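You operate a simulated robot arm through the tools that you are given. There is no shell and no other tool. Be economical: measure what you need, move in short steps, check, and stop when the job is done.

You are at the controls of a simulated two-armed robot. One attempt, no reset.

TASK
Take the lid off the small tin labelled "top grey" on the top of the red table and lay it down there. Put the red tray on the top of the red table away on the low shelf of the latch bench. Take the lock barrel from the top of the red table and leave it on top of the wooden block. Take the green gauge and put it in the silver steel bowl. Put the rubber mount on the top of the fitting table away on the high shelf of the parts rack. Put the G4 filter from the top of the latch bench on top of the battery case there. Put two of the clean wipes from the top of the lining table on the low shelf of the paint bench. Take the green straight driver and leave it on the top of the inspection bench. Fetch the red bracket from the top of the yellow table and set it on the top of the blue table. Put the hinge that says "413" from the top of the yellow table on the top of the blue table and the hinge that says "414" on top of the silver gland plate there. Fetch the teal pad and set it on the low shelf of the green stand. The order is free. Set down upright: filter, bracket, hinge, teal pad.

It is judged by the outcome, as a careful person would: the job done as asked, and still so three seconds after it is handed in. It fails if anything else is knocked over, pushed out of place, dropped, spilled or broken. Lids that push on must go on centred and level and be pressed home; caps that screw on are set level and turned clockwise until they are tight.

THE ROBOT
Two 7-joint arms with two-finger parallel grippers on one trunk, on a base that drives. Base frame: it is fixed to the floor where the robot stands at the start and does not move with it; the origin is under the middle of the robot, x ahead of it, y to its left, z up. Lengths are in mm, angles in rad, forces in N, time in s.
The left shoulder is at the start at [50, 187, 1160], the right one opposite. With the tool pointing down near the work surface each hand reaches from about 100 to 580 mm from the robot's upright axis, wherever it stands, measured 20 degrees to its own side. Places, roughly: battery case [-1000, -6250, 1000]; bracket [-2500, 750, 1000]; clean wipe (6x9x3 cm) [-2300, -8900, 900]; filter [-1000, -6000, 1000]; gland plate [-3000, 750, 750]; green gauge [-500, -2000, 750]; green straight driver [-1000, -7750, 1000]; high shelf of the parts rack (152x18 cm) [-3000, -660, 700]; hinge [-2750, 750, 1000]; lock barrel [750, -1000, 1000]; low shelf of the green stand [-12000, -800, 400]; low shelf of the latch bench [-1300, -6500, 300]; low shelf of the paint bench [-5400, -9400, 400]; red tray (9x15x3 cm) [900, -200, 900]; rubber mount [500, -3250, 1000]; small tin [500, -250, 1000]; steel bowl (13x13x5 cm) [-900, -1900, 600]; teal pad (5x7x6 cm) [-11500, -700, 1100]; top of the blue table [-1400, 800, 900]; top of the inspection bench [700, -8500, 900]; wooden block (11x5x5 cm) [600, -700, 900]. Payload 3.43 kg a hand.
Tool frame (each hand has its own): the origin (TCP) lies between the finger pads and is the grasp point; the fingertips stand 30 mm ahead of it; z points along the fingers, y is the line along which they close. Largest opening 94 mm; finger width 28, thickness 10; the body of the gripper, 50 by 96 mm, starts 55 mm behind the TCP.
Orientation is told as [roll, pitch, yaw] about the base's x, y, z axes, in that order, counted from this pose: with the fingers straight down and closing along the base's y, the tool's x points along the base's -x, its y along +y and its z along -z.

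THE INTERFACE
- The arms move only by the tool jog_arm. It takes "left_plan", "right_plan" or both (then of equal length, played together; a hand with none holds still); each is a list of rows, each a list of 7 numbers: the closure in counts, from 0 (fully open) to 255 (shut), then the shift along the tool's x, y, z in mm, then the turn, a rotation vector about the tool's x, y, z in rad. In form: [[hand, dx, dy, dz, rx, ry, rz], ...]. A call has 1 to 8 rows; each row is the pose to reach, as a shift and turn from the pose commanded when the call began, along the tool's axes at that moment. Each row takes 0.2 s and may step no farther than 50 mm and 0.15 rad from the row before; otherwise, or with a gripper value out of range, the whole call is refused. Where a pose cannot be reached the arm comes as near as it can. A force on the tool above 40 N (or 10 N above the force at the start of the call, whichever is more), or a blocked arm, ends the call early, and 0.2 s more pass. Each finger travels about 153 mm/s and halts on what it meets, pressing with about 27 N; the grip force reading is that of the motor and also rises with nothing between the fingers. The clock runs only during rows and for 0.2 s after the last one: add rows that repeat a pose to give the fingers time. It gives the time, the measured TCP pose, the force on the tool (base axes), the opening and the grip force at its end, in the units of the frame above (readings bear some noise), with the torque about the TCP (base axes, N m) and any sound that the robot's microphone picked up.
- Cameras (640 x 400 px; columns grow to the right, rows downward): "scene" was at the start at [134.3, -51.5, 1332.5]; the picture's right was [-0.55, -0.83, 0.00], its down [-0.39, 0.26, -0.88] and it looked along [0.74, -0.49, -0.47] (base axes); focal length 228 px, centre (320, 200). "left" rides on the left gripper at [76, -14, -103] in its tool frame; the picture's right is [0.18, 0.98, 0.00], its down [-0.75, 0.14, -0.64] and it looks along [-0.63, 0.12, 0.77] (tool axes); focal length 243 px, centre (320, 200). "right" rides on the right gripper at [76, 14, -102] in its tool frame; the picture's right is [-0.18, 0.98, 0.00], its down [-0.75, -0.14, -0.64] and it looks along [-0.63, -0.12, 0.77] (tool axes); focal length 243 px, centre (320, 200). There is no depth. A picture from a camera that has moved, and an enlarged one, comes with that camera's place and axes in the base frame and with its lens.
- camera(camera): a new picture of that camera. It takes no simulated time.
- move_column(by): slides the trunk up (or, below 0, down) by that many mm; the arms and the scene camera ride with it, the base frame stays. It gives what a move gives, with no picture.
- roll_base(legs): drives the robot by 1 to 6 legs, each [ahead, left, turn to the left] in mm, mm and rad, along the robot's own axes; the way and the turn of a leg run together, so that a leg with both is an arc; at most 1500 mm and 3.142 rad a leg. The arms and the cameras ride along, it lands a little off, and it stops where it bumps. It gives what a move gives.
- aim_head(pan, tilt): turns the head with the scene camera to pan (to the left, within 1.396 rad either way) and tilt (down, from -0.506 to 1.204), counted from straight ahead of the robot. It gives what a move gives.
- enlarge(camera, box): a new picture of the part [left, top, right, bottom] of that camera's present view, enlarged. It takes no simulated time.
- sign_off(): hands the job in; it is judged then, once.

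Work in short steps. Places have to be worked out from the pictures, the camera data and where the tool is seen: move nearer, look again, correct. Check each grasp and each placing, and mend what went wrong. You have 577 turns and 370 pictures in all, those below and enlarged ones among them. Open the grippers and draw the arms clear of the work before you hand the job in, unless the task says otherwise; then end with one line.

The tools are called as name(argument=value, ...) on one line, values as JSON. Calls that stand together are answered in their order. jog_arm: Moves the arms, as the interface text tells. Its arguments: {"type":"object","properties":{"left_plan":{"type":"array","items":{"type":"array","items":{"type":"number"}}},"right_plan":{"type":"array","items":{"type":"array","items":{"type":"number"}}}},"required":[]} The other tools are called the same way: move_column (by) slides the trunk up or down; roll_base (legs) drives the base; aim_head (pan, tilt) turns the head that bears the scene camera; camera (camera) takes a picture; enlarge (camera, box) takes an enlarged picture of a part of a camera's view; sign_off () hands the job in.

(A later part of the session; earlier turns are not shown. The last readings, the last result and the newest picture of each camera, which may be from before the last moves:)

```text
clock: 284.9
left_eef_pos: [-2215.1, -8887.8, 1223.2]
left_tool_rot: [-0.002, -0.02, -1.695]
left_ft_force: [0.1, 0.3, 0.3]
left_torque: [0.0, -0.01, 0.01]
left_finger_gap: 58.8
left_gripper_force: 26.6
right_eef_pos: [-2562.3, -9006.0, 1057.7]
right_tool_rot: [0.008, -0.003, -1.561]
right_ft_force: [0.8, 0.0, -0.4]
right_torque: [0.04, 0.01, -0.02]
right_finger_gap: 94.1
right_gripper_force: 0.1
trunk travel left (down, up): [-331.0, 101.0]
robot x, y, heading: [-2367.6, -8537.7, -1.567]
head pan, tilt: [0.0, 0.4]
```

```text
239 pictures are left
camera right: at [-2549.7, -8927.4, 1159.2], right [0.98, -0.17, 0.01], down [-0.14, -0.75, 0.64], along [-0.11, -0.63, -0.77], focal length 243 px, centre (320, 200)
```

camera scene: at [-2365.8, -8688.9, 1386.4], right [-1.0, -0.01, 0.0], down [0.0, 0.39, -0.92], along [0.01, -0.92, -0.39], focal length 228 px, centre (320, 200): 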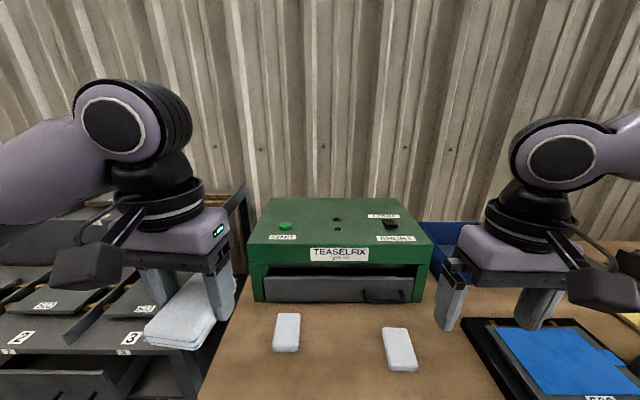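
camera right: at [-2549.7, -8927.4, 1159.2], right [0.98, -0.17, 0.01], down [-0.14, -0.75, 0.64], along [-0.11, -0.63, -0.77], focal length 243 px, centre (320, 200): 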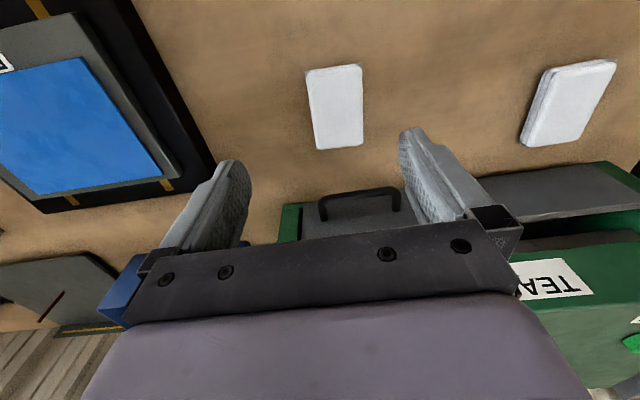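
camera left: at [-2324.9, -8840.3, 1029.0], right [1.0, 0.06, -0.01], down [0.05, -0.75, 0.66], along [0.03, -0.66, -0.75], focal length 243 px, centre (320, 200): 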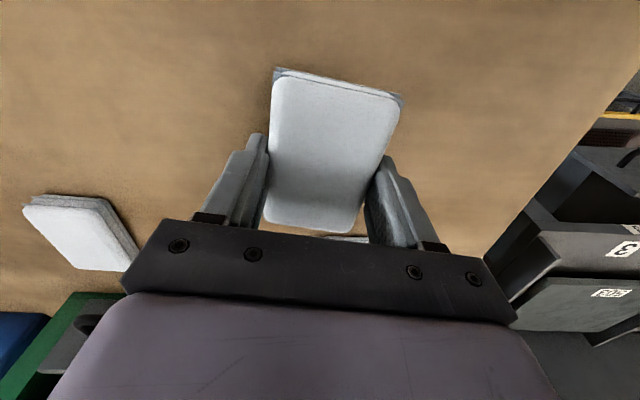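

The wipe is undisturbed at (-2546,-9023). Lowering the trunk 100 and approaching again.

move_column(by=-100)

jog_arm(right_plan=[[0, -10, 10, 5, 0, 0, 0], [0, -17, 17, 10, 0, 0, 0], [0, -17, 17, 20, 0, 0, 0]])

camera(camera="right")

```text
clock: 286.3
left_eef_pos: [-2216.5, -8888.3, 1123.0]
left_tool_rot: [-0.002, -0.02, -1.695]
left_ft_force: [-0.1, 0.6, 0.3]
left_torque: [0.0, -0.03, 0.0]
left_finger_gap: 58.9
left_gripper_force: 26.9
right_eef_pos: [-2561.8, -9006.4, 956.7]
right_tool_rot: [0.009, -0.007, -1.56]
right_ft_force: [0.0, -0.3, -0.4]
right_torque: [0.0, 0.01, 0.03]
right_finger_gap: 94.0
right_gripper_force: 0.1
trunk travel left (down, up): [-231.0, 201.0]
robot x, y, heading: [-2362.8, -8540.0, -1.563]
head pan, tilt: [0.0, 0.4]
```

```text
clock: 287.1
left_eef_pos: [-2217.0, -8887.0, 1122.8]
left_tool_rot: [-0.002, -0.022, -1.695]
left_ft_force: [0.6, -0.2, -1.0]
left_torque: [-0.02, -0.01, 0.01]
left_finger_gap: 58.6
left_gripper_force: 26.7
right_eef_pos: [-2544.6, -9022.6, 937.9]
right_tool_rot: [0.01, -0.004, -1.559]
right_ft_force: [-0.4, -0.3, 0.2]
right_torque: [0.0, 0.0, 0.0]
right_finger_gap: 94.0
right_gripper_force: 0.0
trunk travel left (down, up): [-231.0, 201.0]
robot x, y, heading: [-2365.4, -8535.8, -1.564]
head pan, tilt: [0.0, 0.4]
```

```text
238 pictures are left
camera right: at [-2532.7, -8944.6, 1039.4], right [0.98, -0.17, 0.01], down [-0.14, -0.75, 0.64], along [-0.1, -0.64, -0.76], focal length 243 px, centre (320, 200)
```

right: 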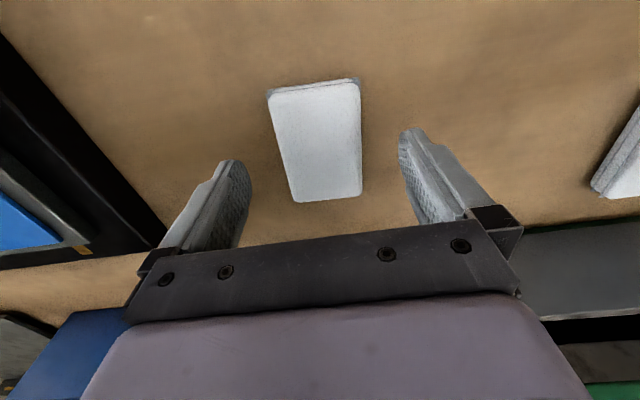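

Centred now. Descend 43 mm, close, and lift.

jog_arm(right_plan=[[0, 0, 0, 25, 0, 0, 0], [0, 0, 0, 43, 0, 0, 0], [50, 0, 0, 43, 0, 0, 0], [100, 0, 0, 43, 0, 0, 0], [150, 0, 0, 43, 0, 0, 0], [150, 0, 0, 43, 0, 0, 0], [150, 0, 0, 10, 0, 0, 0]])

camera(camera="right")

```text
clock: 288.7
left_eef_pos: [-2215.6, -8887.7, 1123.1]
left_tool_rot: [-0.002, -0.022, -1.695]
left_ft_force: [-0.6, 0.6, -0.7]
left_torque: [0.0, 0.0, 0.01]
left_finger_gap: 59.0
left_gripper_force: 27.3
right_eef_pos: [-2543.8, -9022.2, 926.2]
right_tool_rot: [0.01, -0.006, -1.559]
right_ft_force: [-0.4, 0.4, -0.1]
right_torque: [-0.02, 0.01, -0.01]
right_finger_gap: 59.8
right_gripper_force: 26.8
right hand out of reach, approached as far as the arm can: row 2, 3
trunk travel left (down, up): [-231.0, 201.0]
robot x, y, heading: [-2367.7, -8539.1, -1.561]
head pan, tilt: [0.0, 0.4]
```

```text
237 pictures are left
camera right: at [-2532.3, -8944.5, 1028.1], right [0.98, -0.17, 0.01], down [-0.14, -0.75, 0.65], along [-0.1, -0.64, -0.76], focal length 243 px, centre (320, 200)
```

right: 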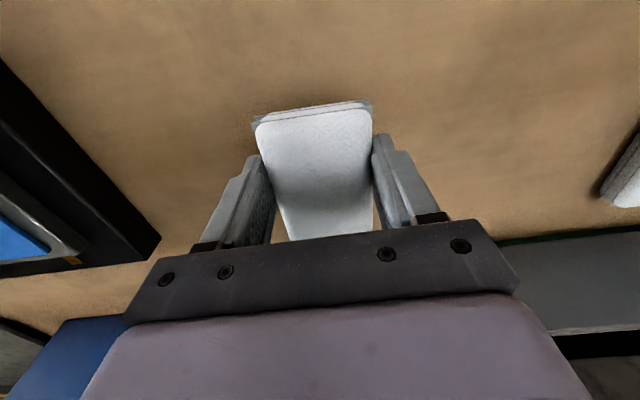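

Both wipes are held. I'll raise the hands, back off, and turn toward the paint bench.

jog_arm(right_plan=[[150, 5, 0, -45, 0, 0, 0], [150, 20, 0, -90, 0, 0, 0], [150, 50, 0, -120, 0, 0, 0], [150, 90, 0, -140, 0, 0, 0], [150, 130, 0, -150, 0, 0, 0]])

roll_base(legs=[[-300, 0, 0], [0, 0, -1.578], [1500, 0, 0]])

aim_head(pan=0.5, tilt=0.2)

camera(camera="scene")

```text
clock: 289.9
left_eef_pos: [-2215.4, -8888.9, 1122.6]
left_tool_rot: [-0.002, -0.021, -1.696]
left_ft_force: [0.9, -0.5, -0.4]
left_torque: [0.0, 0.03, 0.0]
left_finger_gap: 58.9
left_gripper_force: 26.9
right_eef_pos: [-2546.6, -8894.8, 1080.0]
right_tool_rot: [0.011, -0.007, -1.56]
right_ft_force: [0.4, -0.1, -0.5]
right_torque: [-0.01, -0.01, -0.02]
right_finger_gap: 59.1
right_gripper_force: 26.7
trunk travel left (down, up): [-231.0, 201.0]
robot x, y, heading: [-2365.1, -8538.0, -1.559]
head pan, tilt: [0.0, 0.4]
```

```text
clock: 303.0
left_eef_pos: [-4240.1, -8326.7, 1121.3]
left_tool_rot: [-0.001, -0.021, 2.973]
left_ft_force: [-0.8, -0.3, -0.5]
left_torque: [-0.06, 0.02, 0.01]
left_finger_gap: 58.6
left_gripper_force: 26.8
right_eef_pos: [-4233.5, -7996.9, 1077.7]
right_tool_rot: [0.009, -0.007, 3.109]
right_ft_force: [0.8, -0.3, 0.7]
right_torque: [-0.02, 0.02, 0.03]
right_finger_gap: 58.7
right_gripper_force: 26.7
trunk travel left (down, up): [-231.0, 201.0]
robot x, y, heading: [-3886.2, -8193.1, 3.105]
head pan, tilt: [0.0, 0.4]
```

```text
clock: 303.9
left_eef_pos: [-4239.7, -8328.3, 1122.6]
left_tool_rot: [-0.003, -0.02, 2.974]
left_ft_force: [0.3, 0.5, -0.5]
left_torque: [0.02, -0.01, 0.02]
left_finger_gap: 58.5
left_gripper_force: 26.8
right_eef_pos: [-4233.8, -7996.7, 1078.2]
right_tool_rot: [0.009, -0.005, 3.108]
right_ft_force: [0.3, 0.9, -0.3]
right_torque: [0.0, 0.01, 0.02]
right_finger_gap: 58.8
right_gripper_force: 26.7
trunk travel left (down, up): [-231.0, 201.0]
robot x, y, heading: [-3887.7, -8194.2, 3.107]
head pan, tilt: [0.499, 0.201]
```

```text
236 pictures are left
camera scene: at [-4027.1, -8232.4, 1214.6], right [-0.45, 0.9, 0.0], down [0.18, 0.09, -0.98], along [-0.88, -0.44, -0.2], focal length 228 px, centre (320, 200)
```

scene: 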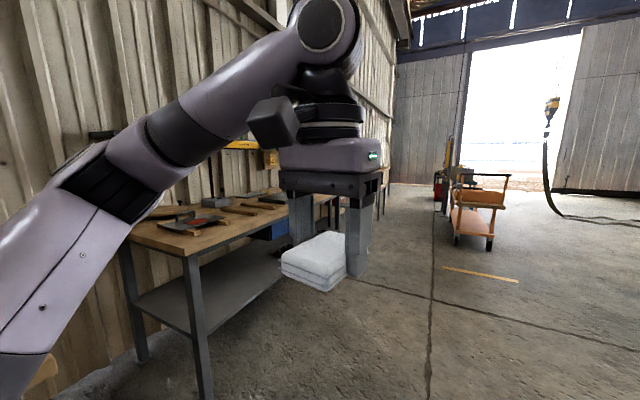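

A wood-top bench with a low shelf begins near x≈-4600. I'll drive on and face it.

roll_base(legs=[[0, 0, 0.035], [1300, 0, 0], [0, 0, 1.571]])

aim_head(pan=0, tilt=0.35)

camera(camera="scene")

```text
clock: 314.6
left_eef_pos: [-5047.6, -8567.0, 1123.3]
left_tool_rot: [-0.002, -0.021, -1.688]
left_ft_force: [0.2, 0.7, -0.3]
left_torque: [-0.02, 0.02, 0.03]
left_finger_gap: 58.8
left_gripper_force: 27.3
right_eef_pos: [-5377.6, -8577.6, 1079.0]
right_tool_rot: [0.008, -0.005, -1.554]
right_ft_force: [-0.1, -0.9, 0.4]
right_torque: [-0.01, -0.01, -0.01]
right_finger_gap: 58.5
right_gripper_force: 27.1
trunk travel left (down, up): [-231.0, 201.0]
robot x, y, heading: [-5200.2, -8222.9, -1.558]
head pan, tilt: [0.499, 0.201]
```

```text
clock: 315.6
left_eef_pos: [-5046.4, -8567.8, 1123.4]
left_tool_rot: [-0.002, -0.022, -1.689]
left_ft_force: [-0.2, -0.8, -0.2]
left_torque: [-0.02, 0.04, 0.0]
left_finger_gap: 58.7
left_gripper_force: 27.4
right_eef_pos: [-5377.6, -8577.6, 1078.0]
right_tool_rot: [0.009, -0.005, -1.553]
right_ft_force: [0.3, 0.4, -0.2]
right_torque: [0.0, 0.02, -0.03]
right_finger_gap: 58.6
right_gripper_force: 27.3
trunk travel left (down, up): [-231.0, 201.0]
robot x, y, heading: [-5197.4, -8218.0, -1.56]
head pan, tilt: [0.0, 0.351]
```

```text
235 pictures are left
camera scene: at [-5198.7, -8372.0, 1200.7], right [-1.0, -0.01, 0.0], down [-0.01, 0.34, -0.94], along [0.01, -0.94, -0.34], focal length 228 px, centre (320, 200)
```

scene: 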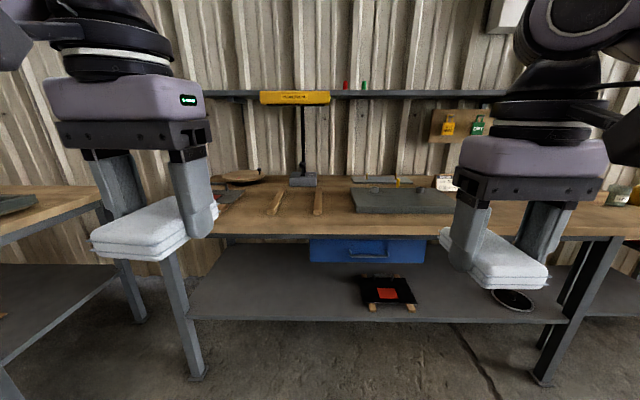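

This is the paint bench (centre x≈-5420), low shelf ≈z 390, with a hanging blue drawer in the middle. I'll use the left bay: strafe left, then lower the trunk.

roll_base(legs=[[0, 320, -0.011]])

move_column(by=-230)

jog_arm(left_plan=[[150, -10, -10, 45, 0, 0, -0.04], [150, -20, -20, 90, 0, 0, -0.08], [150, -30, -30, 135, 0, 0, -0.12], [150, -30, -30, 180, 0, 0, -0.12], [150, -30, -30, 225, 0, 0, -0.12], [150, -30, -30, 270, 0, 0, -0.12], [150, -30, -30, 315, 0, 0, -0.12], [150, -30, -30, 360, 0, 0, -0.12]], right_plan=[[150, -10, 5, 40, 0, 0, 0], [150, -20, 10, 80, 0, 0, 0], [150, -20, 10, 120, 0, 0, 0], [150, -20, 10, 160, 0, 0, 0], [150, -20, 10, 200, 0, 0, 0], [150, -20, 10, 240, 0, 0, 0], [150, -20, 10, 280, 0, 0, 0], [150, -20, 10, 320, 0, 0, 0]])

camera(camera="scene")

```text
clock: 317.7
left_eef_pos: [-4740.1, -8567.0, 1122.3]
left_tool_rot: [-0.003, -0.021, -1.697]
left_ft_force: [0.1, -0.9, -0.5]
left_torque: [0.0, 0.05, 0.03]
left_finger_gap: 58.6
left_gripper_force: 27.3
right_eef_pos: [-5071.7, -8573.8, 1080.4]
right_tool_rot: [0.009, -0.006, -1.565]
right_ft_force: [-0.2, -0.2, -0.8]
right_torque: [-0.01, 0.0, 0.03]
right_finger_gap: 58.6
right_gripper_force: 27.2
trunk travel left (down, up): [-231.0, 201.0]
robot x, y, heading: [-4893.0, -8218.0, -1.565]
head pan, tilt: [0.0, 0.351]
```

```text
clock: 320.1
left_eef_pos: [-4740.6, -8566.5, 893.4]
left_tool_rot: [-0.001, -0.02, -1.697]
left_ft_force: [1.3, -1.7, -0.2]
left_torque: [-0.01, -0.01, -0.02]
left_finger_gap: 58.6
left_gripper_force: 26.9
right_eef_pos: [-5071.6, -8571.8, 849.0]
right_tool_rot: [0.011, -0.006, -1.566]
right_ft_force: [-0.1, 0.2, 0.1]
right_torque: [0.02, 0.01, 0.01]
right_finger_gap: 58.7
right_gripper_force: 26.9
trunk travel left (down, up): [-1.0, 431.0]
robot x, y, heading: [-4891.6, -8218.7, -1.567]
head pan, tilt: [0.0, 0.351]
```

```text
clock: 321.9
left_eef_pos: [-4779.1, -8600.6, 531.3]
left_tool_rot: [-0.003, -0.022, -1.58]
left_ft_force: [0.0, 0.4, 0.5]
left_torque: [-0.02, -0.01, -0.01]
left_finger_gap: 58.8
left_gripper_force: 27.2
right_eef_pos: [-5060.7, -8594.7, 528.6]
right_tool_rot: [0.011, -0.007, -1.565]
right_ft_force: [-0.5, -0.2, -0.8]
right_torque: [0.01, 0.02, 0.02]
right_finger_gap: 58.6
right_gripper_force: 27.2
right hand out of reach, approached as far as the arm can: row 8
trunk travel left (down, up): [-1.0, 431.0]
robot x, y, heading: [-4889.7, -8214.3, -1.57]
head pan, tilt: [0.0, 0.351]
```

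```text
234 pictures are left
camera scene: at [-4889.7, -8369.2, 970.8], right [-1.0, 0.0, 0.0], down [0.0, 0.34, -0.94], along [0.0, -0.94, -0.34], focal length 228 px, centre (320, 200)
```

scene: 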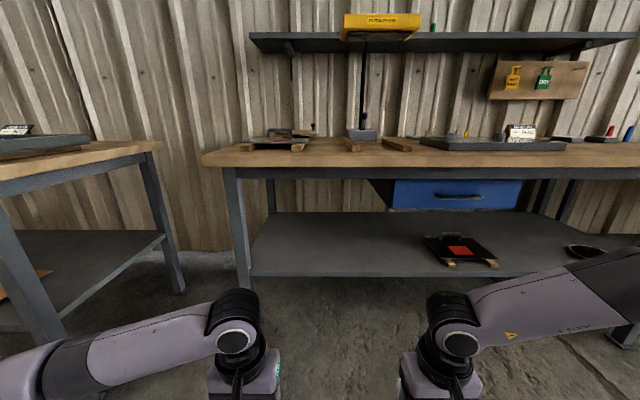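

The shelf is ≈z 369 with its front at y≈-9131; the drawer would endanger the right forearm. I'll place the left wipe first with the right hand pulled back and up.

jog_arm(right_plan=[[150, 22, -24, -30, 0, 0, 0], [150, 44, -48, -60, 0, 0, 0], [150, 66, -72, -90, 0, 0, 0], [150, 88, -96, -120, 0, 0, 0], [150, 110, -120, -150, 0, 0, 0], [150, 130, -144, -180, 0, 0, 0], [150, 140, -160, -210, 0, 0, 0]], left_plan=[[150, -10, 0, 10, 0, 0, 0], [150, -20, 0, 20, 0, 0, 0], [150, -30, 0, 30, 0, 0, 0], [150, -30, 0, 40, 0, 0, 0], [150, -30, 0, 50, 0, 0, 0], [150, -30, 0, 60, 0, 0, 0], [150, -30, 0, 70, 0, 0, 0]])

roll_base(legs=[[470, 0, 0]])

camera(camera="scene")

camera(camera="left")

```text
clock: 323.5
left_eef_pos: [-4774.5, -8632.8, 464.2]
left_tool_rot: [-0.004, -0.023, -1.581]
left_ft_force: [0.1, 0.3, -1.1]
left_torque: [0.01, -0.02, -0.03]
left_finger_gap: 58.8
left_gripper_force: 26.8
right_eef_pos: [-5225.2, -8453.3, 742.1]
right_tool_rot: [0.011, -0.004, -1.562]
right_ft_force: [0.3, 1.5, -0.5]
right_torque: [0.01, -0.02, -0.02]
right_finger_gap: 58.8
right_gripper_force: 27.1
trunk travel left (down, up): [-1.0, 431.0]
robot x, y, heading: [-4887.5, -8217.8, -1.564]
head pan, tilt: [0.0, 0.351]
```

```text
clock: 326.3
left_eef_pos: [-4770.0, -9097.8, 464.9]
left_tool_rot: [-0.003, -0.021, -1.574]
left_ft_force: [0.4, -0.4, 0.1]
left_torque: [0.03, -0.02, -0.03]
left_finger_gap: 58.5
left_gripper_force: 27.5
right_eef_pos: [-5221.4, -8920.8, 741.1]
right_tool_rot: [0.011, -0.006, -1.559]
right_ft_force: [0.3, -0.6, -0.4]
right_torque: [0.01, 0.01, 0.0]
right_finger_gap: 58.5
right_gripper_force: 27.5
trunk travel left (down, up): [-1.0, 431.0]
robot x, y, heading: [-4886.1, -8682.6, -1.564]
head pan, tilt: [0.0, 0.351]
```

```text
233 pictures are left
camera scene: at [-4886.3, -8834.4, 970.6], right [-1.0, -0.01, 0.0], down [0.0, 0.34, -0.94], along [0.01, -0.94, -0.34], focal length 228 px, centre (320, 200)
```

scene: 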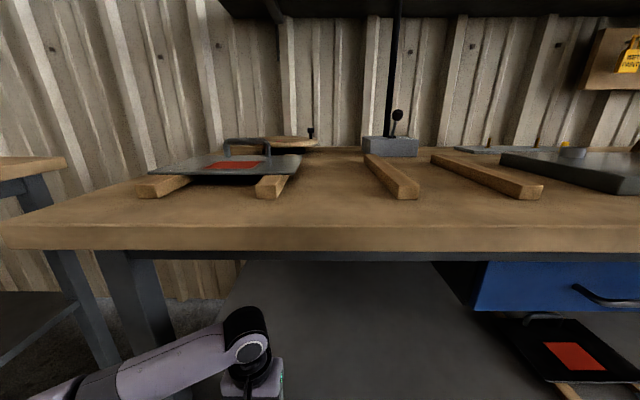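

```text
232 pictures are left
camera left: at [-4783.3, -9019.0, 565.5], right [0.98, 0.18, -0.01], down [0.14, -0.74, 0.66], along [0.11, -0.65, -0.75], focal length 243 px, centre (320, 200)
```

left: 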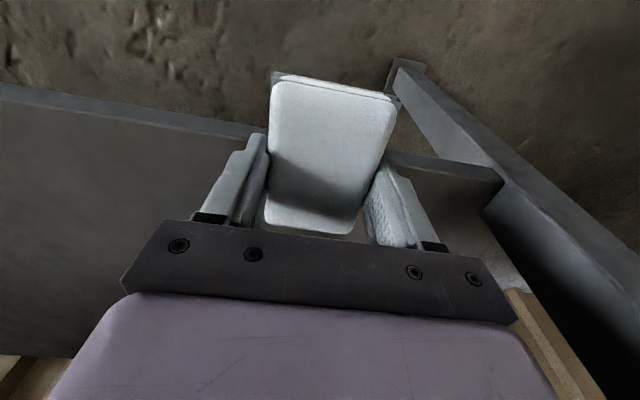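

The shelf's front edge (y≈-9125) and the leg (x≈-4589) are clear of the hand. I'll extend 105 in and lower to contact.

jog_arm(left_plan=[[150, -40, 0, 0, 0, 0, 0], [150, -80, 0, 0, 0, 0, 0], [150, -105, 0, 0, 0, 0, 0], [150, -105, 0, 25, 0, 0, 0], [150, -105, 0, 45, 0, 0, 0], [150, -105, 0, 52, 0, 0, 0], [150, -105, 0, 58, 0, 0, 0], [150, -105, 0, 63, 0, 0, 0]])

```text
clock: 327.5
left_eef_pos: [-4769.4, -9201.4, 431.0]
left_tool_rot: [-0.007, -0.029, -1.574]
left_ft_force: [1.9, 6.9, 17.5]
left_torque: [0.33, -0.3, 0.07]
left_finger_gap: 58.8
left_gripper_force: 26.5
right_eef_pos: [-5221.8, -8919.0, 743.4]
right_tool_rot: [0.01, -0.006, -1.558]
right_ft_force: [-0.1, 0.3, 0.1]
right_torque: [0.0, -0.05, 0.0]
right_finger_gap: 58.9
right_gripper_force: 27.1
trunk travel left (down, up): [-1.0, 431.0]
robot x, y, heading: [-4886.2, -8681.9, -1.562]
head pan, tilt: [0.0, 0.351]
stopped in row 6 (left hand): the force on the tool passed its limit (the readings are from after the stop); the commanded pose is now the measured one
```

Contact at 431 (shelf ≈397). Open and rise.

jog_arm(left_plan=[[120, 0, 0, -0.5, 0, 0, 0], [70, 0, 0, -0.5, 0, 0, 0], [20, 0, 0, -0.5, 0, 0, 0], [0, 0, 0, -10, 0, 0, 0], [0, 0, 0, -45, 0, 0, 0], [0, 0, 0, -75, 0, 0, 0]])

camera(camera="left")

```text
clock: 328.9
left_eef_pos: [-4769.7, -9200.8, 503.1]
left_tool_rot: [-0.003, -0.022, -1.573]
left_ft_force: [-0.3, 0.5, -0.1]
left_torque: [0.0, -0.02, 0.01]
left_finger_gap: 93.9
left_gripper_force: 0.0
right_eef_pos: [-5222.7, -8921.0, 742.9]
right_tool_rot: [0.009, -0.004, -1.56]
right_ft_force: [-0.2, 0.0, -0.3]
right_torque: [-0.03, 0.01, 0.0]
right_finger_gap: 58.8
right_gripper_force: 27.0
trunk travel left (down, up): [-1.0, 431.0]
robot x, y, heading: [-4887.9, -8682.6, -1.568]
head pan, tilt: [0.0, 0.351]
```

```text
231 pictures are left
camera left: at [-4782.6, -9122.1, 603.5], right [0.98, 0.18, -0.01], down [0.14, -0.74, 0.66], along [0.11, -0.65, -0.75], focal length 243 px, centre (320, 200)
```

left: 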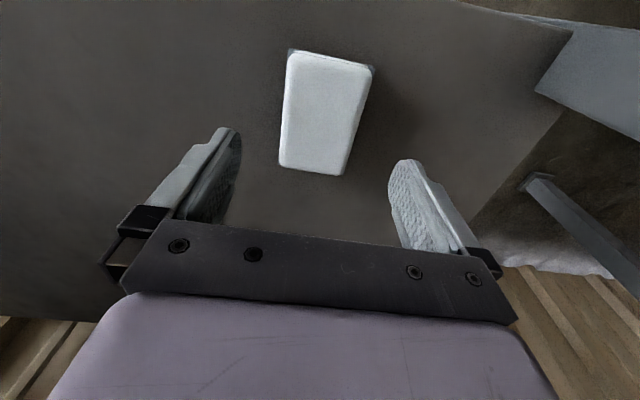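

The first wipe lies on the shelf. I'll back off and swap arm postures for the second.

roll_base(legs=[[-470, 0, 0]])

jog_arm(left_plan=[[0, 32, 24, -27, 0, 0, 0], [0, 64, 48, -54, 0, 0, 0], [0, 96, 72, -81, 0, 0, 0], [0, 128, 96, -108, 0, 0, 0], [0, 160, 120, -135, 0, 0, 0], [0, 192, 144, -162, 0, 0, 0], [0, 224, 168, -189, 0, 0, 0], [0, 256, 192, -216, 0, 0, 0]], right_plan=[[150, -22, 21, 32, 0, 0, 0], [150, -44, 42, 64, 0, 0, 0], [150, -66, 64, 96, 0, 0, 0], [150, -88, 85, 128, 0, 0, 0], [150, -110, 106, 160, 0, 0, 0], [150, -132, 127, 192, 0, 0, 0], [150, -154, 149, 224, 0, 0, 0], [150, -177, 170, 256, 0, 0, 0]])

roll_base(legs=[[0, 165, 0], [470, 0, 0]])

camera(camera="right")

camera(camera="scene")

```text
clock: 331.8
left_eef_pos: [-4776.1, -8715.6, 502.9]
left_tool_rot: [-0.006, -0.023, -1.58]
left_ft_force: [0.3, -0.2, -0.6]
left_torque: [0.0, 0.04, -0.04]
left_finger_gap: 93.8
left_gripper_force: 0.0
right_eef_pos: [-5225.4, -8433.3, 743.5]
right_tool_rot: [0.01, -0.003, -1.562]
right_ft_force: [0.0, 0.2, 0.2]
right_torque: [0.0, 0.0, 0.04]
right_finger_gap: 58.7
right_gripper_force: 26.9
trunk travel left (down, up): [-1.0, 431.0]
robot x, y, heading: [-4890.4, -8195.9, -1.566]
head pan, tilt: [0.0, 0.351]
```

```text
clock: 333.6
left_eef_pos: [-4581.5, -8458.7, 713.4]
left_tool_rot: [-0.006, -0.022, -1.58]
left_ft_force: [-0.1, -0.2, -0.8]
left_torque: [0.01, 0.01, -0.02]
left_finger_gap: 93.8
left_gripper_force: 0.0
right_eef_pos: [-5083.8, -8595.5, 513.0]
right_tool_rot: [0.012, -0.008, -1.563]
right_ft_force: [-0.9, 0.0, -0.9]
right_torque: [0.0, -0.02, 0.03]
right_finger_gap: 59.0
right_gripper_force: 26.8
right hand out of reach, approached as far as the arm can: row 8
trunk travel left (down, up): [-1.0, 431.0]
robot x, y, heading: [-4893.2, -8192.2, -1.564]
head pan, tilt: [0.0, 0.351]
```

```text
clock: 337.5
left_eef_pos: [-4411.7, -8927.0, 713.3]
left_tool_rot: [-0.004, -0.024, -1.575]
left_ft_force: [0.6, 0.5, 0.4]
left_torque: [0.03, -0.01, 0.0]
left_finger_gap: 94.0
left_gripper_force: 0.1
right_eef_pos: [-4913.6, -9063.3, 513.0]
right_tool_rot: [0.011, -0.006, -1.561]
right_ft_force: [0.9, -0.2, -0.6]
right_torque: [0.01, 0.0, -0.01]
right_finger_gap: 58.5
right_gripper_force: 27.4
trunk travel left (down, up): [-1.0, 431.0]
robot x, y, heading: [-4716.8, -8663.4, -1.559]
head pan, tilt: [0.0, 0.351]
```

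```text
230 pictures are left
camera right: at [-4902.1, -8985.9, 613.6], right [0.98, -0.17, 0.01], down [-0.14, -0.75, 0.64], along [-0.1, -0.64, -0.76], focal length 243 px, centre (320, 200)
```

right: 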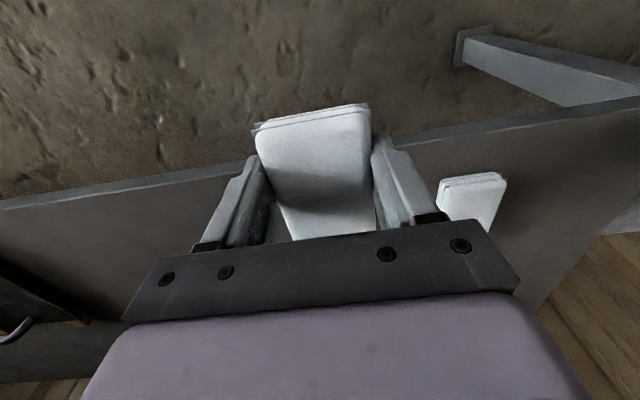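

```text
229 pictures are left
camera scene: at [-4721.1, -8817.2, 970.7], right [-1.0, -0.01, 0.0], down [0.0, 0.34, -0.94], along [0.01, -0.94, -0.34], focal length 228 px, centre (320, 200)
```

scene: 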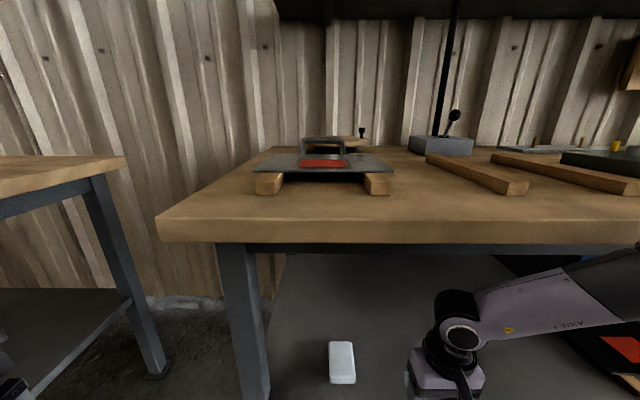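

Space is fine. Extending in 135 and lowering to contact.

jog_arm(right_plan=[[150, -45, 0, 5, 0, 0, 0], [150, -90, 0, 10, 0, 0, 0], [150, -135, 0, 15, 0, 0, 0], [150, -135, 0, 45, 0, 0, 0], [150, -135, 0, 65, 0, 0, 0], [150, -135, 0, 72, 0, 0, 0], [150, -135, 0, 77, 0, 0, 0], [150, -135, 0, 82, 0, 0, 0]])

```text
clock: 339.3
left_eef_pos: [-4410.7, -8921.4, 715.4]
left_tool_rot: [-0.011, -0.037, -1.577]
left_ft_force: [0.0, 1.0, 0.2]
left_torque: [0.01, -0.02, -0.02]
left_finger_gap: 94.1
left_gripper_force: 0.0
right_eef_pos: [-4961.6, -9115.3, 508.3]
right_tool_rot: [0.005, 0.008, -1.53]
right_ft_force: [0.3, 0.3, 1.1]
right_torque: [0.01, 0.03, 0.0]
right_finger_gap: 58.7
right_gripper_force: 27.2
right hand out of reach, approached as far as the arm can: row 1, 2, 3, 4, 5, 6, 7, 8
trunk travel left (down, up): [-1.0, 431.0]
robot x, y, heading: [-4723.8, -8667.4, -1.565]
head pan, tilt: [0.0, 0.351]
```

The right arm didn't get there and the body shifted slightly; it may be touching the bench. I'll look.

camera(camera="scene")

camera(camera="right")

aim_head(pan=-0.5, tilt=0.7)

camera(camera="scene")

```text
228 pictures are left
camera scene: at [-4717.7, -8808.8, 972.5], right [-1.0, -0.01, 0.01], down [-0.01, 0.33, -0.94], along [0.01, -0.94, -0.33], focal length 228 px, centre (320, 200)
```

scene: 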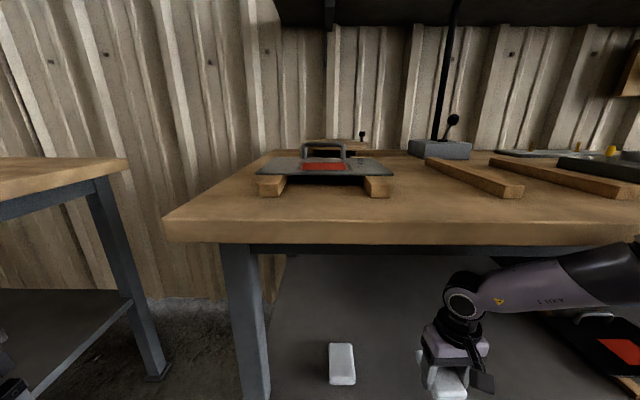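

```text
227 pictures are left
camera right: at [-4950.9, -9037.9, 610.3], right [0.99, -0.14, 0.0], down [-0.11, -0.76, 0.63], along [-0.09, -0.63, -0.77], focal length 243 px, centre (320, 200)
```

right: 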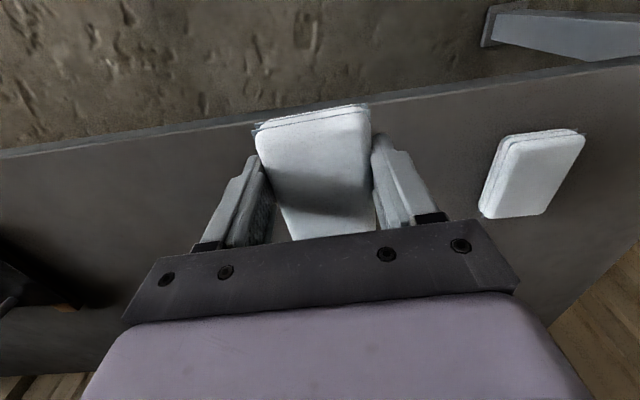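

```text
clock: 340.2
left_eef_pos: [-4410.6, -8922.9, 714.1]
left_tool_rot: [-0.011, -0.035, -1.575]
left_ft_force: [0.0, 0.1, -0.3]
left_torque: [0.02, 0.01, -0.01]
left_finger_gap: 94.2
left_gripper_force: 0.0
right_eef_pos: [-4960.4, -9115.6, 508.5]
right_tool_rot: [0.008, 0.009, -1.533]
right_ft_force: [0.5, -0.5, 0.7]
right_torque: [0.02, -0.05, 0.02]
right_finger_gap: 58.7
right_gripper_force: 27.3
trunk travel left (down, up): [-1.0, 431.0]
robot x, y, heading: [-4719.4, -8662.2, -1.561]
head pan, tilt: [-0.499, 0.7]
```

```text
226 pictures are left
camera scene: at [-4758.8, -8791.2, 940.8], right [-0.88, 0.47, 0.0], down [0.3, 0.56, -0.77], along [-0.36, -0.68, -0.63], focal length 228 px, centre (320, 200)
```

scene: 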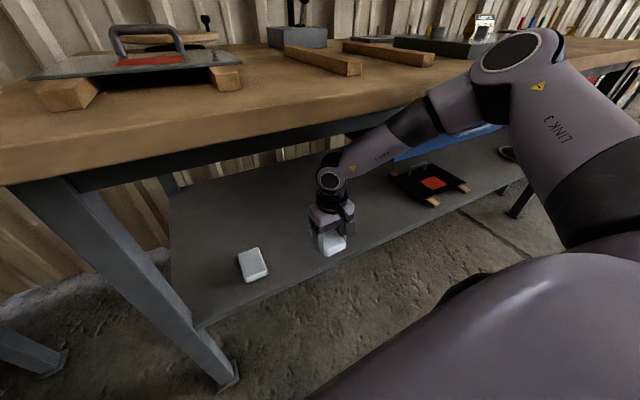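

The right elbow is high against the bench's front edge. I'll back off and mirror the posture the left arm used (hand closer to the centreline).

roll_base(legs=[[-350, 0, 0]])

jog_arm(right_plan=[[150, 10, 20, -20, 0, 0, -0.02], [150, 20, 45, -40, 0, 0, -0.035], [150, 20, 75, -40, 0, 0, -0.035], [150, 20, 105, -30, 0, 0, -0.035], [150, 20, 125, 0, 0, 0, -0.035], [150, 20, 125, 30, 0, 0, -0.035], [150, 20, 125, 45, 0, 0, -0.035]])

camera(camera="scene")

```text
clock: 342.4
left_eef_pos: [-4414.8, -8578.3, 714.3]
left_tool_rot: [-0.006, -0.021, -1.574]
left_ft_force: [-0.3, 0.2, 0.7]
left_torque: [0.03, -0.04, 0.0]
left_finger_gap: 94.0
left_gripper_force: 0.1
right_eef_pos: [-4970.2, -8783.5, 507.8]
right_tool_rot: [0.013, -0.005, -1.558]
right_ft_force: [0.5, 0.9, -0.4]
right_torque: [0.0, 0.0, -0.01]
right_finger_gap: 58.5
right_gripper_force: 27.2
trunk travel left (down, up): [-1.0, 431.0]
robot x, y, heading: [-4725.3, -8315.4, -1.56]
head pan, tilt: [-0.499, 0.7]
```

```text
clock: 344.1
left_eef_pos: [-4415.9, -8578.8, 713.7]
left_tool_rot: [-0.006, -0.023, -1.575]
left_ft_force: [-0.3, -0.8, 0.4]
left_torque: [-0.01, 0.01, 0.0]
left_finger_gap: 94.0
left_gripper_force: 0.2
right_eef_pos: [-4912.2, -8724.7, 520.9]
right_tool_rot: [0.015, -0.008, -1.52]
right_ft_force: [-0.6, -0.6, -0.7]
right_torque: [0.01, -0.03, 0.02]
right_finger_gap: 58.8
right_gripper_force: 27.3
right hand out of reach, approached as far as the arm can: row 3, 4, 5, 6, 7
trunk travel left (down, up): [-1.0, 431.0]
robot x, y, heading: [-4723.7, -8317.2, -1.563]
head pan, tilt: [-0.499, 0.7]
```

```text
225 pictures are left
camera scene: at [-4764.7, -8451.5, 939.3], right [-0.88, 0.47, 0.0], down [0.3, 0.57, -0.76], along [-0.36, -0.68, -0.64], focal length 228 px, centre (320, 200)
```

scene: 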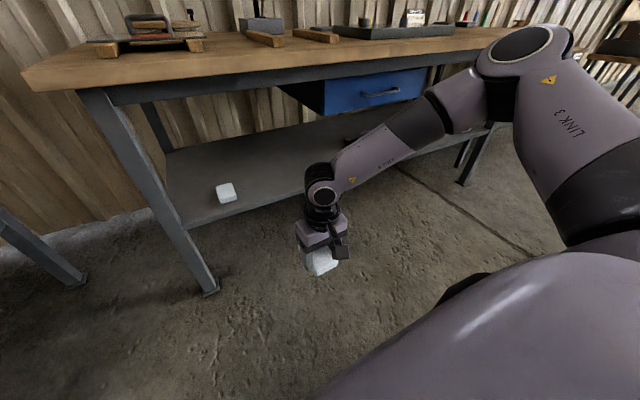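

The right arm is stuck in an elbow-up posture near a limit. I'll try swinging the hand out to the right and down to reconfigure the elbow.

jog_arm(right_plan=[[150, 5, -45, -20, 0, 0, 0], [150, 10, -90, -20, 0, 0, 0], [150, 15, -135, -10, 0, 0, 0], [150, 20, -180, 0, 0, 0, 0], [150, 20, -220, 20, 0, 0, 0], [150, 20, -220, 60, 0, 0, 0], [150, 20, -220, 100, 0, 0, 0]])

camera(camera="scene")

```text
clock: 345.6
left_eef_pos: [-4413.8, -8578.7, 713.3]
left_tool_rot: [-0.005, -0.022, -1.576]
left_ft_force: [-0.2, 0.7, 0.8]
left_torque: [0.0, 0.0, 0.03]
left_finger_gap: 94.2
left_gripper_force: 0.1
right_eef_pos: [-5127.9, -8718.9, 414.7]
right_tool_rot: [0.011, -0.008, -1.52]
right_ft_force: [-0.9, -0.2, -0.3]
right_torque: [0.01, 0.0, 0.03]
right_finger_gap: 58.7
right_gripper_force: 26.9
trunk travel left (down, up): [-1.0, 431.0]
robot x, y, heading: [-4723.7, -8319.5, -1.562]
head pan, tilt: [-0.499, 0.7]
```

```text
224 pictures are left
camera scene: at [-4764.5, -8451.4, 939.3], right [-0.88, 0.47, 0.0], down [0.3, 0.57, -0.77], along [-0.36, -0.68, -0.64], focal length 228 px, centre (320, 200)
```

scene: 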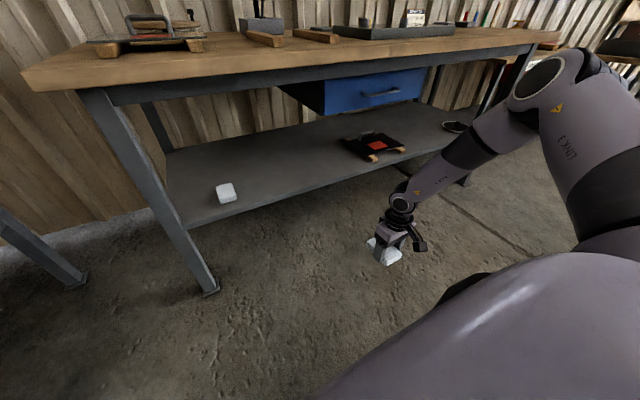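

Reconfiguring works when farther out. A straighter arm keeps the elbow away from the bench: I'll extend the hand to 600 ahead in free space first, then drive in.

jog_arm(right_plan=[[150, -30, 20, -15, 0, 0, 0], [150, -60, 45, -30, 0, 0, 0], [150, -90, 75, -45, 0, 0, 0], [150, -120, 110, -55, 0, 0, 0], [150, -150, 145, -55, 0, 0, 0], [150, -180, 180, -55, 0, 0, 0], [150, -200, 212, -55, 0, 0, 0], [150, -200, 212, -55, 0, 0, 0]])

camera(camera="scene")

```text
clock: 347.4
left_eef_pos: [-4415.0, -8578.0, 712.5]
left_tool_rot: [-0.004, -0.023, -1.574]
left_ft_force: [0.6, -0.2, -0.4]
left_torque: [0.01, -0.01, -0.02]
left_finger_gap: 94.0
left_gripper_force: 0.2
right_eef_pos: [-4980.0, -8818.9, 540.4]
right_tool_rot: [0.012, -0.006, -1.524]
right_ft_force: [-0.8, -0.3, -0.5]
right_torque: [0.0, -0.02, 0.0]
right_finger_gap: 58.8
right_gripper_force: 27.3
right hand out of reach, approached as far as the arm can: row 3, 4, 5, 6, 7, 8
trunk travel left (down, up): [-1.0, 431.0]
robot x, y, heading: [-4724.9, -8317.7, -1.564]
head pan, tilt: [-0.499, 0.7]
```

```text
223 pictures are left
camera scene: at [-4764.7, -8451.5, 939.2], right [-0.88, 0.47, 0.0], down [0.3, 0.57, -0.76], along [-0.36, -0.68, -0.64], focal length 228 px, centre (320, 200)
```

scene: 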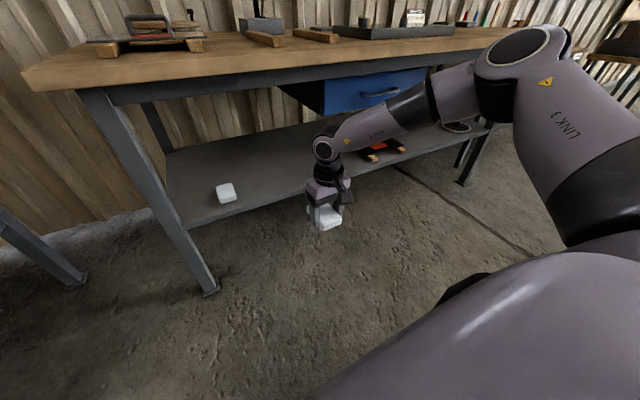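

The right arm can't get into that posture. Instead I'll set this wipe on the paint bench's clear front strip and re-pick it with the left hand. Raising the trunk and moving over.

move_column(by=400)

roll_base(legs=[[0, 170, 0], [250, 0, 0]])

aim_head(pan=-0.3, tilt=0.6)

camera(camera="scene")

camera(camera="right")

```text
clock: 351.3
left_eef_pos: [-4415.3, -8580.0, 1112.7]
left_tool_rot: [-0.005, -0.021, -1.572]
left_ft_force: [-0.2, 0.2, -1.1]
left_torque: [0.02, -0.04, 0.03]
left_finger_gap: 93.7
left_gripper_force: 0.1
right_eef_pos: [-4981.3, -8818.4, 940.9]
right_tool_rot: [0.011, -0.008, -1.524]
right_ft_force: [-0.7, -0.2, 0.1]
right_torque: [0.01, 0.02, 0.02]
right_finger_gap: 58.8
right_gripper_force: 26.9
trunk travel left (down, up): [-401.0, 31.0]
robot x, y, heading: [-4721.6, -8316.2, -1.559]
head pan, tilt: [-0.499, 0.7]
```

```text
clock: 354.2
left_eef_pos: [-4241.6, -8831.9, 1112.6]
left_tool_rot: [-0.005, -0.022, -1.575]
left_ft_force: [-0.7, -0.1, 0.2]
left_torque: [0.01, -0.01, 0.0]
left_finger_gap: 94.2
left_gripper_force: 0.2
right_eef_pos: [-4808.7, -9072.2, 939.1]
right_tool_rot: [0.012, -0.008, -1.525]
right_ft_force: [-0.4, -0.9, -0.7]
right_torque: [0.03, -0.04, -0.01]
right_finger_gap: 58.7
right_gripper_force: 26.9
trunk travel left (down, up): [-401.0, 31.0]
robot x, y, heading: [-4553.0, -8569.6, -1.561]
head pan, tilt: [-0.499, 0.7]
```

```text
clock: 354.9
left_eef_pos: [-4243.2, -8831.4, 1112.7]
left_tool_rot: [-0.005, -0.023, -1.576]
left_ft_force: [-0.2, -0.3, 0.2]
left_torque: [-0.01, -0.02, -0.03]
left_finger_gap: 94.1
left_gripper_force: 0.1
right_eef_pos: [-4808.6, -9070.5, 938.3]
right_tool_rot: [0.011, -0.008, -1.524]
right_ft_force: [0.2, 0.1, 0.1]
right_torque: [0.03, 0.0, 0.0]
right_finger_gap: 58.5
right_gripper_force: 27.0
trunk travel left (down, up): [-401.0, 31.0]
robot x, y, heading: [-4552.0, -8572.8, -1.564]
head pan, tilt: [-0.3, 0.6]
```

```text
222 pictures are left
camera scene: at [-4577.5, -8714.0, 1347.8], right [-0.96, 0.29, 0.0], down [0.16, 0.54, -0.82], along [-0.24, -0.79, -0.57], focal length 228 px, centre (320, 200)
```

scene: 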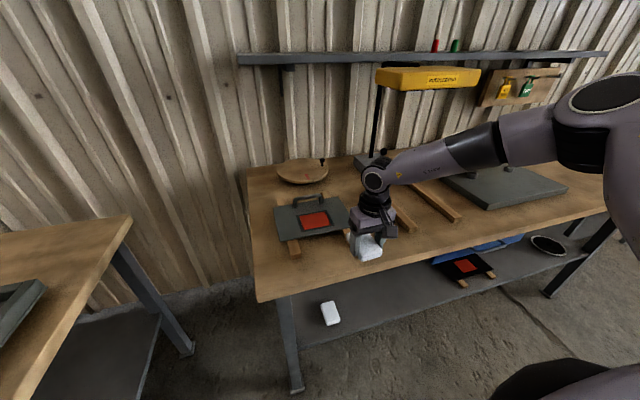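

```text
221 pictures are left
camera right: at [-4799.8, -8991.8, 1040.8], right [0.99, -0.14, 0.01], down [-0.11, -0.75, 0.65], along [-0.08, -0.64, -0.76], focal length 243 px, centre (320, 200)
```

right: 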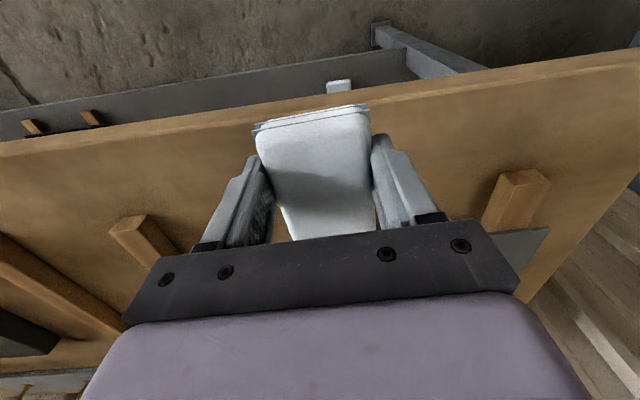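

The bench front edge is at y≈-9054, so I'll move 45 further in, then lower.

roll_base(legs=[[45, 0, 0]])

jog_arm(right_plan=[[150, 0, 0, 20, 0, 0, 0], [150, 0, 0, 32, 0, 0, 0], [150, 0, 0, 38, 0, 0, 0], [150, 0, 0, 43, 0, 0, 0], [150, 0, 0, 48, 0, 0, 0]])

```text
clock: 355.8
left_eef_pos: [-4242.2, -8878.2, 1113.3]
left_tool_rot: [-0.005, -0.024, -1.576]
left_ft_force: [0.6, -1.0, -0.1]
left_torque: [0.02, 0.03, -0.01]
left_finger_gap: 94.2
left_gripper_force: 0.0
right_eef_pos: [-4808.4, -9116.0, 938.9]
right_tool_rot: [0.013, -0.007, -1.526]
right_ft_force: [0.4, -0.6, -0.9]
right_torque: [0.03, -0.02, 0.01]
right_finger_gap: 58.6
right_gripper_force: 27.0
trunk travel left (down, up): [-401.0, 31.0]
robot x, y, heading: [-4549.5, -8613.4, -1.564]
head pan, tilt: [-0.3, 0.6]
```

```text
clock: 357.0
left_eef_pos: [-4241.4, -8875.8, 1112.4]
left_tool_rot: [-0.008, -0.024, -1.577]
left_ft_force: [-0.4, -0.3, 1.0]
left_torque: [0.03, 0.01, 0.01]
left_finger_gap: 93.8
left_gripper_force: 0.1
right_eef_pos: [-4817.5, -9101.0, 912.4]
right_tool_rot: [0.016, -0.017, -1.523]
right_ft_force: [6.3, -5.8, 18.8]
right_torque: [-0.91, -0.15, 0.25]
right_finger_gap: 59.3
right_gripper_force: 26.7
right hand out of reach, approached as far as the arm can: row 1, 2, 3, 4, 5
trunk travel left (down, up): [-401.0, 31.0]
robot x, y, heading: [-4549.2, -8616.4, -1.562]
head pan, tilt: [-0.3, 0.6]
```

In contact with the bench top. Release and rise.

jog_arm(right_plan=[[120, 0, 0, -1, 0, 0, 0], [70, 0, 0, -1, 0, 0, 0], [20, 0, 0, -1, 0, 0, 0], [0, 0, 0, -10, 0, 0, 0], [0, 0, 0, -45, 0, 0, 0], [0, 5, 0, -90, 0, 0, 0], [0, 30, -20, -120, 0, 0, 0]])

camera(camera="scene")

```text
clock: 358.6
left_eef_pos: [-4242.9, -8876.8, 1114.0]
left_tool_rot: [-0.007, -0.025, -1.575]
left_ft_force: [0.6, 0.5, 0.1]
left_torque: [-0.02, -0.07, 0.03]
left_finger_gap: 93.7
left_gripper_force: 0.0
right_eef_pos: [-4840.5, -9070.0, 1027.1]
right_tool_rot: [0.012, -0.007, -1.525]
right_ft_force: [-0.1, -0.1, -0.5]
right_torque: [0.02, 0.0, 0.03]
right_finger_gap: 93.8
right_gripper_force: 0.0
trunk travel left (down, up): [-401.0, 31.0]
robot x, y, heading: [-4556.1, -8612.8, -1.565]
head pan, tilt: [-0.3, 0.6]
```

```text
220 pictures are left
camera scene: at [-4577.8, -8758.2, 1347.9], right [-0.96, 0.29, 0.0], down [0.16, 0.54, -0.83], along [-0.24, -0.79, -0.56], focal length 228 px, centre (320, 200)
```

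scene: 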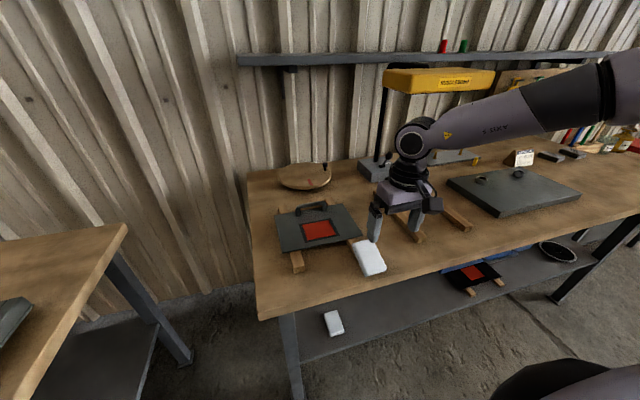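

The wipe lies flat on the bench top. I'll reposition so the left hand is above it, with the right hand pulled back.

roll_base(legs=[[-120, 0, 0], [0, -410, 0]])

jog_arm(left_plan=[[0, -26, -27, 0, 0, 0, 0], [0, -52, -54, 0, 0, 0, 0], [0, -78, -81, 0, 0, 0, 0], [0, -104, -108, 0, 0, 0, 0], [0, -130, -135, 0, 0, 0, 0], [0, -150, -160, 0, 0, 0, 0]], right_plan=[[0, 35, -10, -15, 0, 0, 0], [0, 70, -20, -30, 0, 0, 0], [0, 105, -30, -45, 0, 0, 0], [0, 140, -40, -60, 0, 0, 0], [0, 175, -50, -75, 0, 0, 0], [0, 210, -55, -90, 0, 0, 0]])

roll_base(legs=[[90, 0, 0]])

camera(camera="left")

```text
clock: 362.0
left_eef_pos: [-4657.2, -8763.6, 1112.1]
left_tool_rot: [-0.005, -0.022, -1.588]
left_ft_force: [-0.3, -0.9, 0.1]
left_torque: [0.02, 0.01, -0.02]
left_finger_gap: 94.1
left_gripper_force: 0.0
right_eef_pos: [-5256.9, -8948.8, 1026.8]
right_tool_rot: [0.011, -0.007, -1.538]
right_ft_force: [-0.2, -0.6, -0.8]
right_torque: [0.0, -0.01, 0.0]
right_finger_gap: 94.0
right_gripper_force: 0.1
trunk travel left (down, up): [-401.0, 31.0]
robot x, y, heading: [-4961.2, -8497.6, -1.574]
head pan, tilt: [-0.3, 0.6]
```

```text
clock: 363.4
left_eef_pos: [-4821.8, -8910.4, 1118.9]
left_tool_rot: [-0.003, -0.024, -1.588]
left_ft_force: [-0.2, 0.2, -0.1]
left_torque: [0.01, 0.01, 0.0]
left_finger_gap: 93.8
left_gripper_force: 0.1
right_eef_pos: [-5322.7, -8741.2, 1115.1]
right_tool_rot: [0.012, -0.004, -1.536]
right_ft_force: [-0.1, 0.3, 0.3]
right_torque: [0.0, 0.0, 0.03]
right_finger_gap: 93.8
right_gripper_force: 0.0
trunk travel left (down, up): [-401.0, 31.0]
robot x, y, heading: [-4966.0, -8498.4, -1.574]
head pan, tilt: [-0.3, 0.6]
```

```text
clock: 364.5
left_eef_pos: [-4823.6, -8999.5, 1118.5]
left_tool_rot: [-0.004, -0.024, -1.591]
left_ft_force: [-0.3, 0.7, 0.5]
left_torque: [0.05, -0.04, 0.02]
left_finger_gap: 93.9
left_gripper_force: 0.0
right_eef_pos: [-5322.3, -8828.6, 1115.7]
right_tool_rot: [0.011, -0.008, -1.539]
right_ft_force: [-0.3, -0.6, -0.3]
right_torque: [0.01, 0.02, -0.01]
right_finger_gap: 93.9
right_gripper_force: 0.1
trunk travel left (down, up): [-401.0, 31.0]
robot x, y, heading: [-4962.3, -8584.4, -1.579]
head pan, tilt: [-0.3, 0.6]
```

```text
219 pictures are left
camera left: at [-4834.1, -8920.6, 1219.8], right [0.99, 0.16, -0.01], down [0.13, -0.74, 0.66], along [0.1, -0.65, -0.75], focal length 243 px, centre (320, 200)
```

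left: 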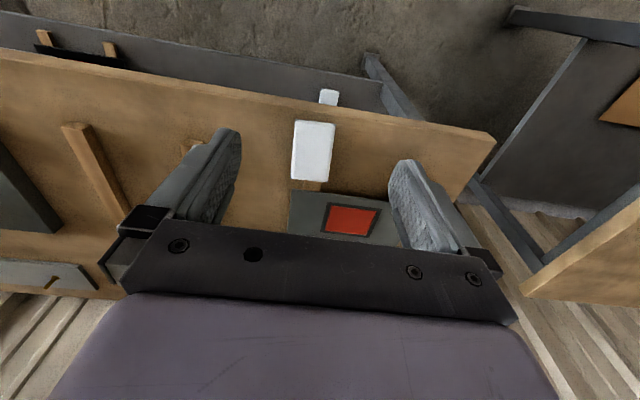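

Wipe at (-4820,-9098). I'll move over it and descend to about 30 above.

jog_arm(left_plan=[[0, -40, 2, 20, 0, 0, 0], [0, -80, 4, 45, 0, 0, 0], [0, -98, 6, 85, 0, 0, 0], [0, -98, 6, 130, 0, 0, 0], [0, -98, 6, 165, 0, 0, 0], [0, -98, 6, 165, 0, 0, 0]])

camera(camera="left")

```text
clock: 365.9
left_eef_pos: [-4816.6, -9099.7, 954.6]
left_tool_rot: [-0.005, -0.026, -1.59]
left_ft_force: [0.5, -0.8, 0.2]
left_torque: [-0.04, -0.03, 0.0]
left_finger_gap: 93.6
left_gripper_force: 0.1
right_eef_pos: [-5322.9, -8827.0, 1116.7]
right_tool_rot: [0.013, -0.007, -1.54]
right_ft_force: [-0.2, -1.1, 0.6]
right_torque: [0.0, -0.02, 0.02]
right_finger_gap: 93.9
right_gripper_force: 0.0
trunk travel left (down, up): [-401.0, 31.0]
robot x, y, heading: [-4964.2, -8582.8, -1.584]
head pan, tilt: [-0.3, 0.6]
```

```text
218 pictures are left
camera left: at [-4828.9, -9021.2, 1055.3], right [0.99, 0.16, -0.01], down [0.13, -0.74, 0.66], along [0.1, -0.65, -0.75], focal length 243 px, centre (320, 200)
```

left: 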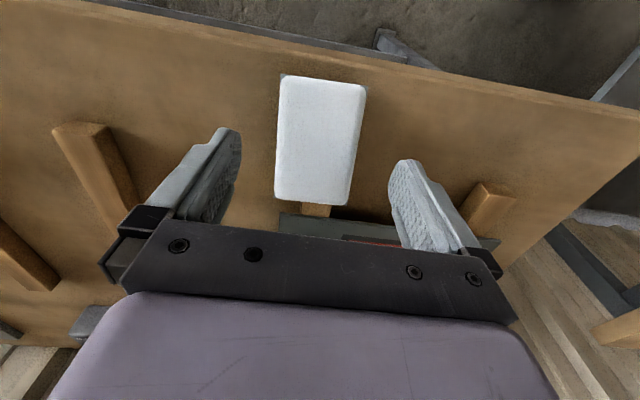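

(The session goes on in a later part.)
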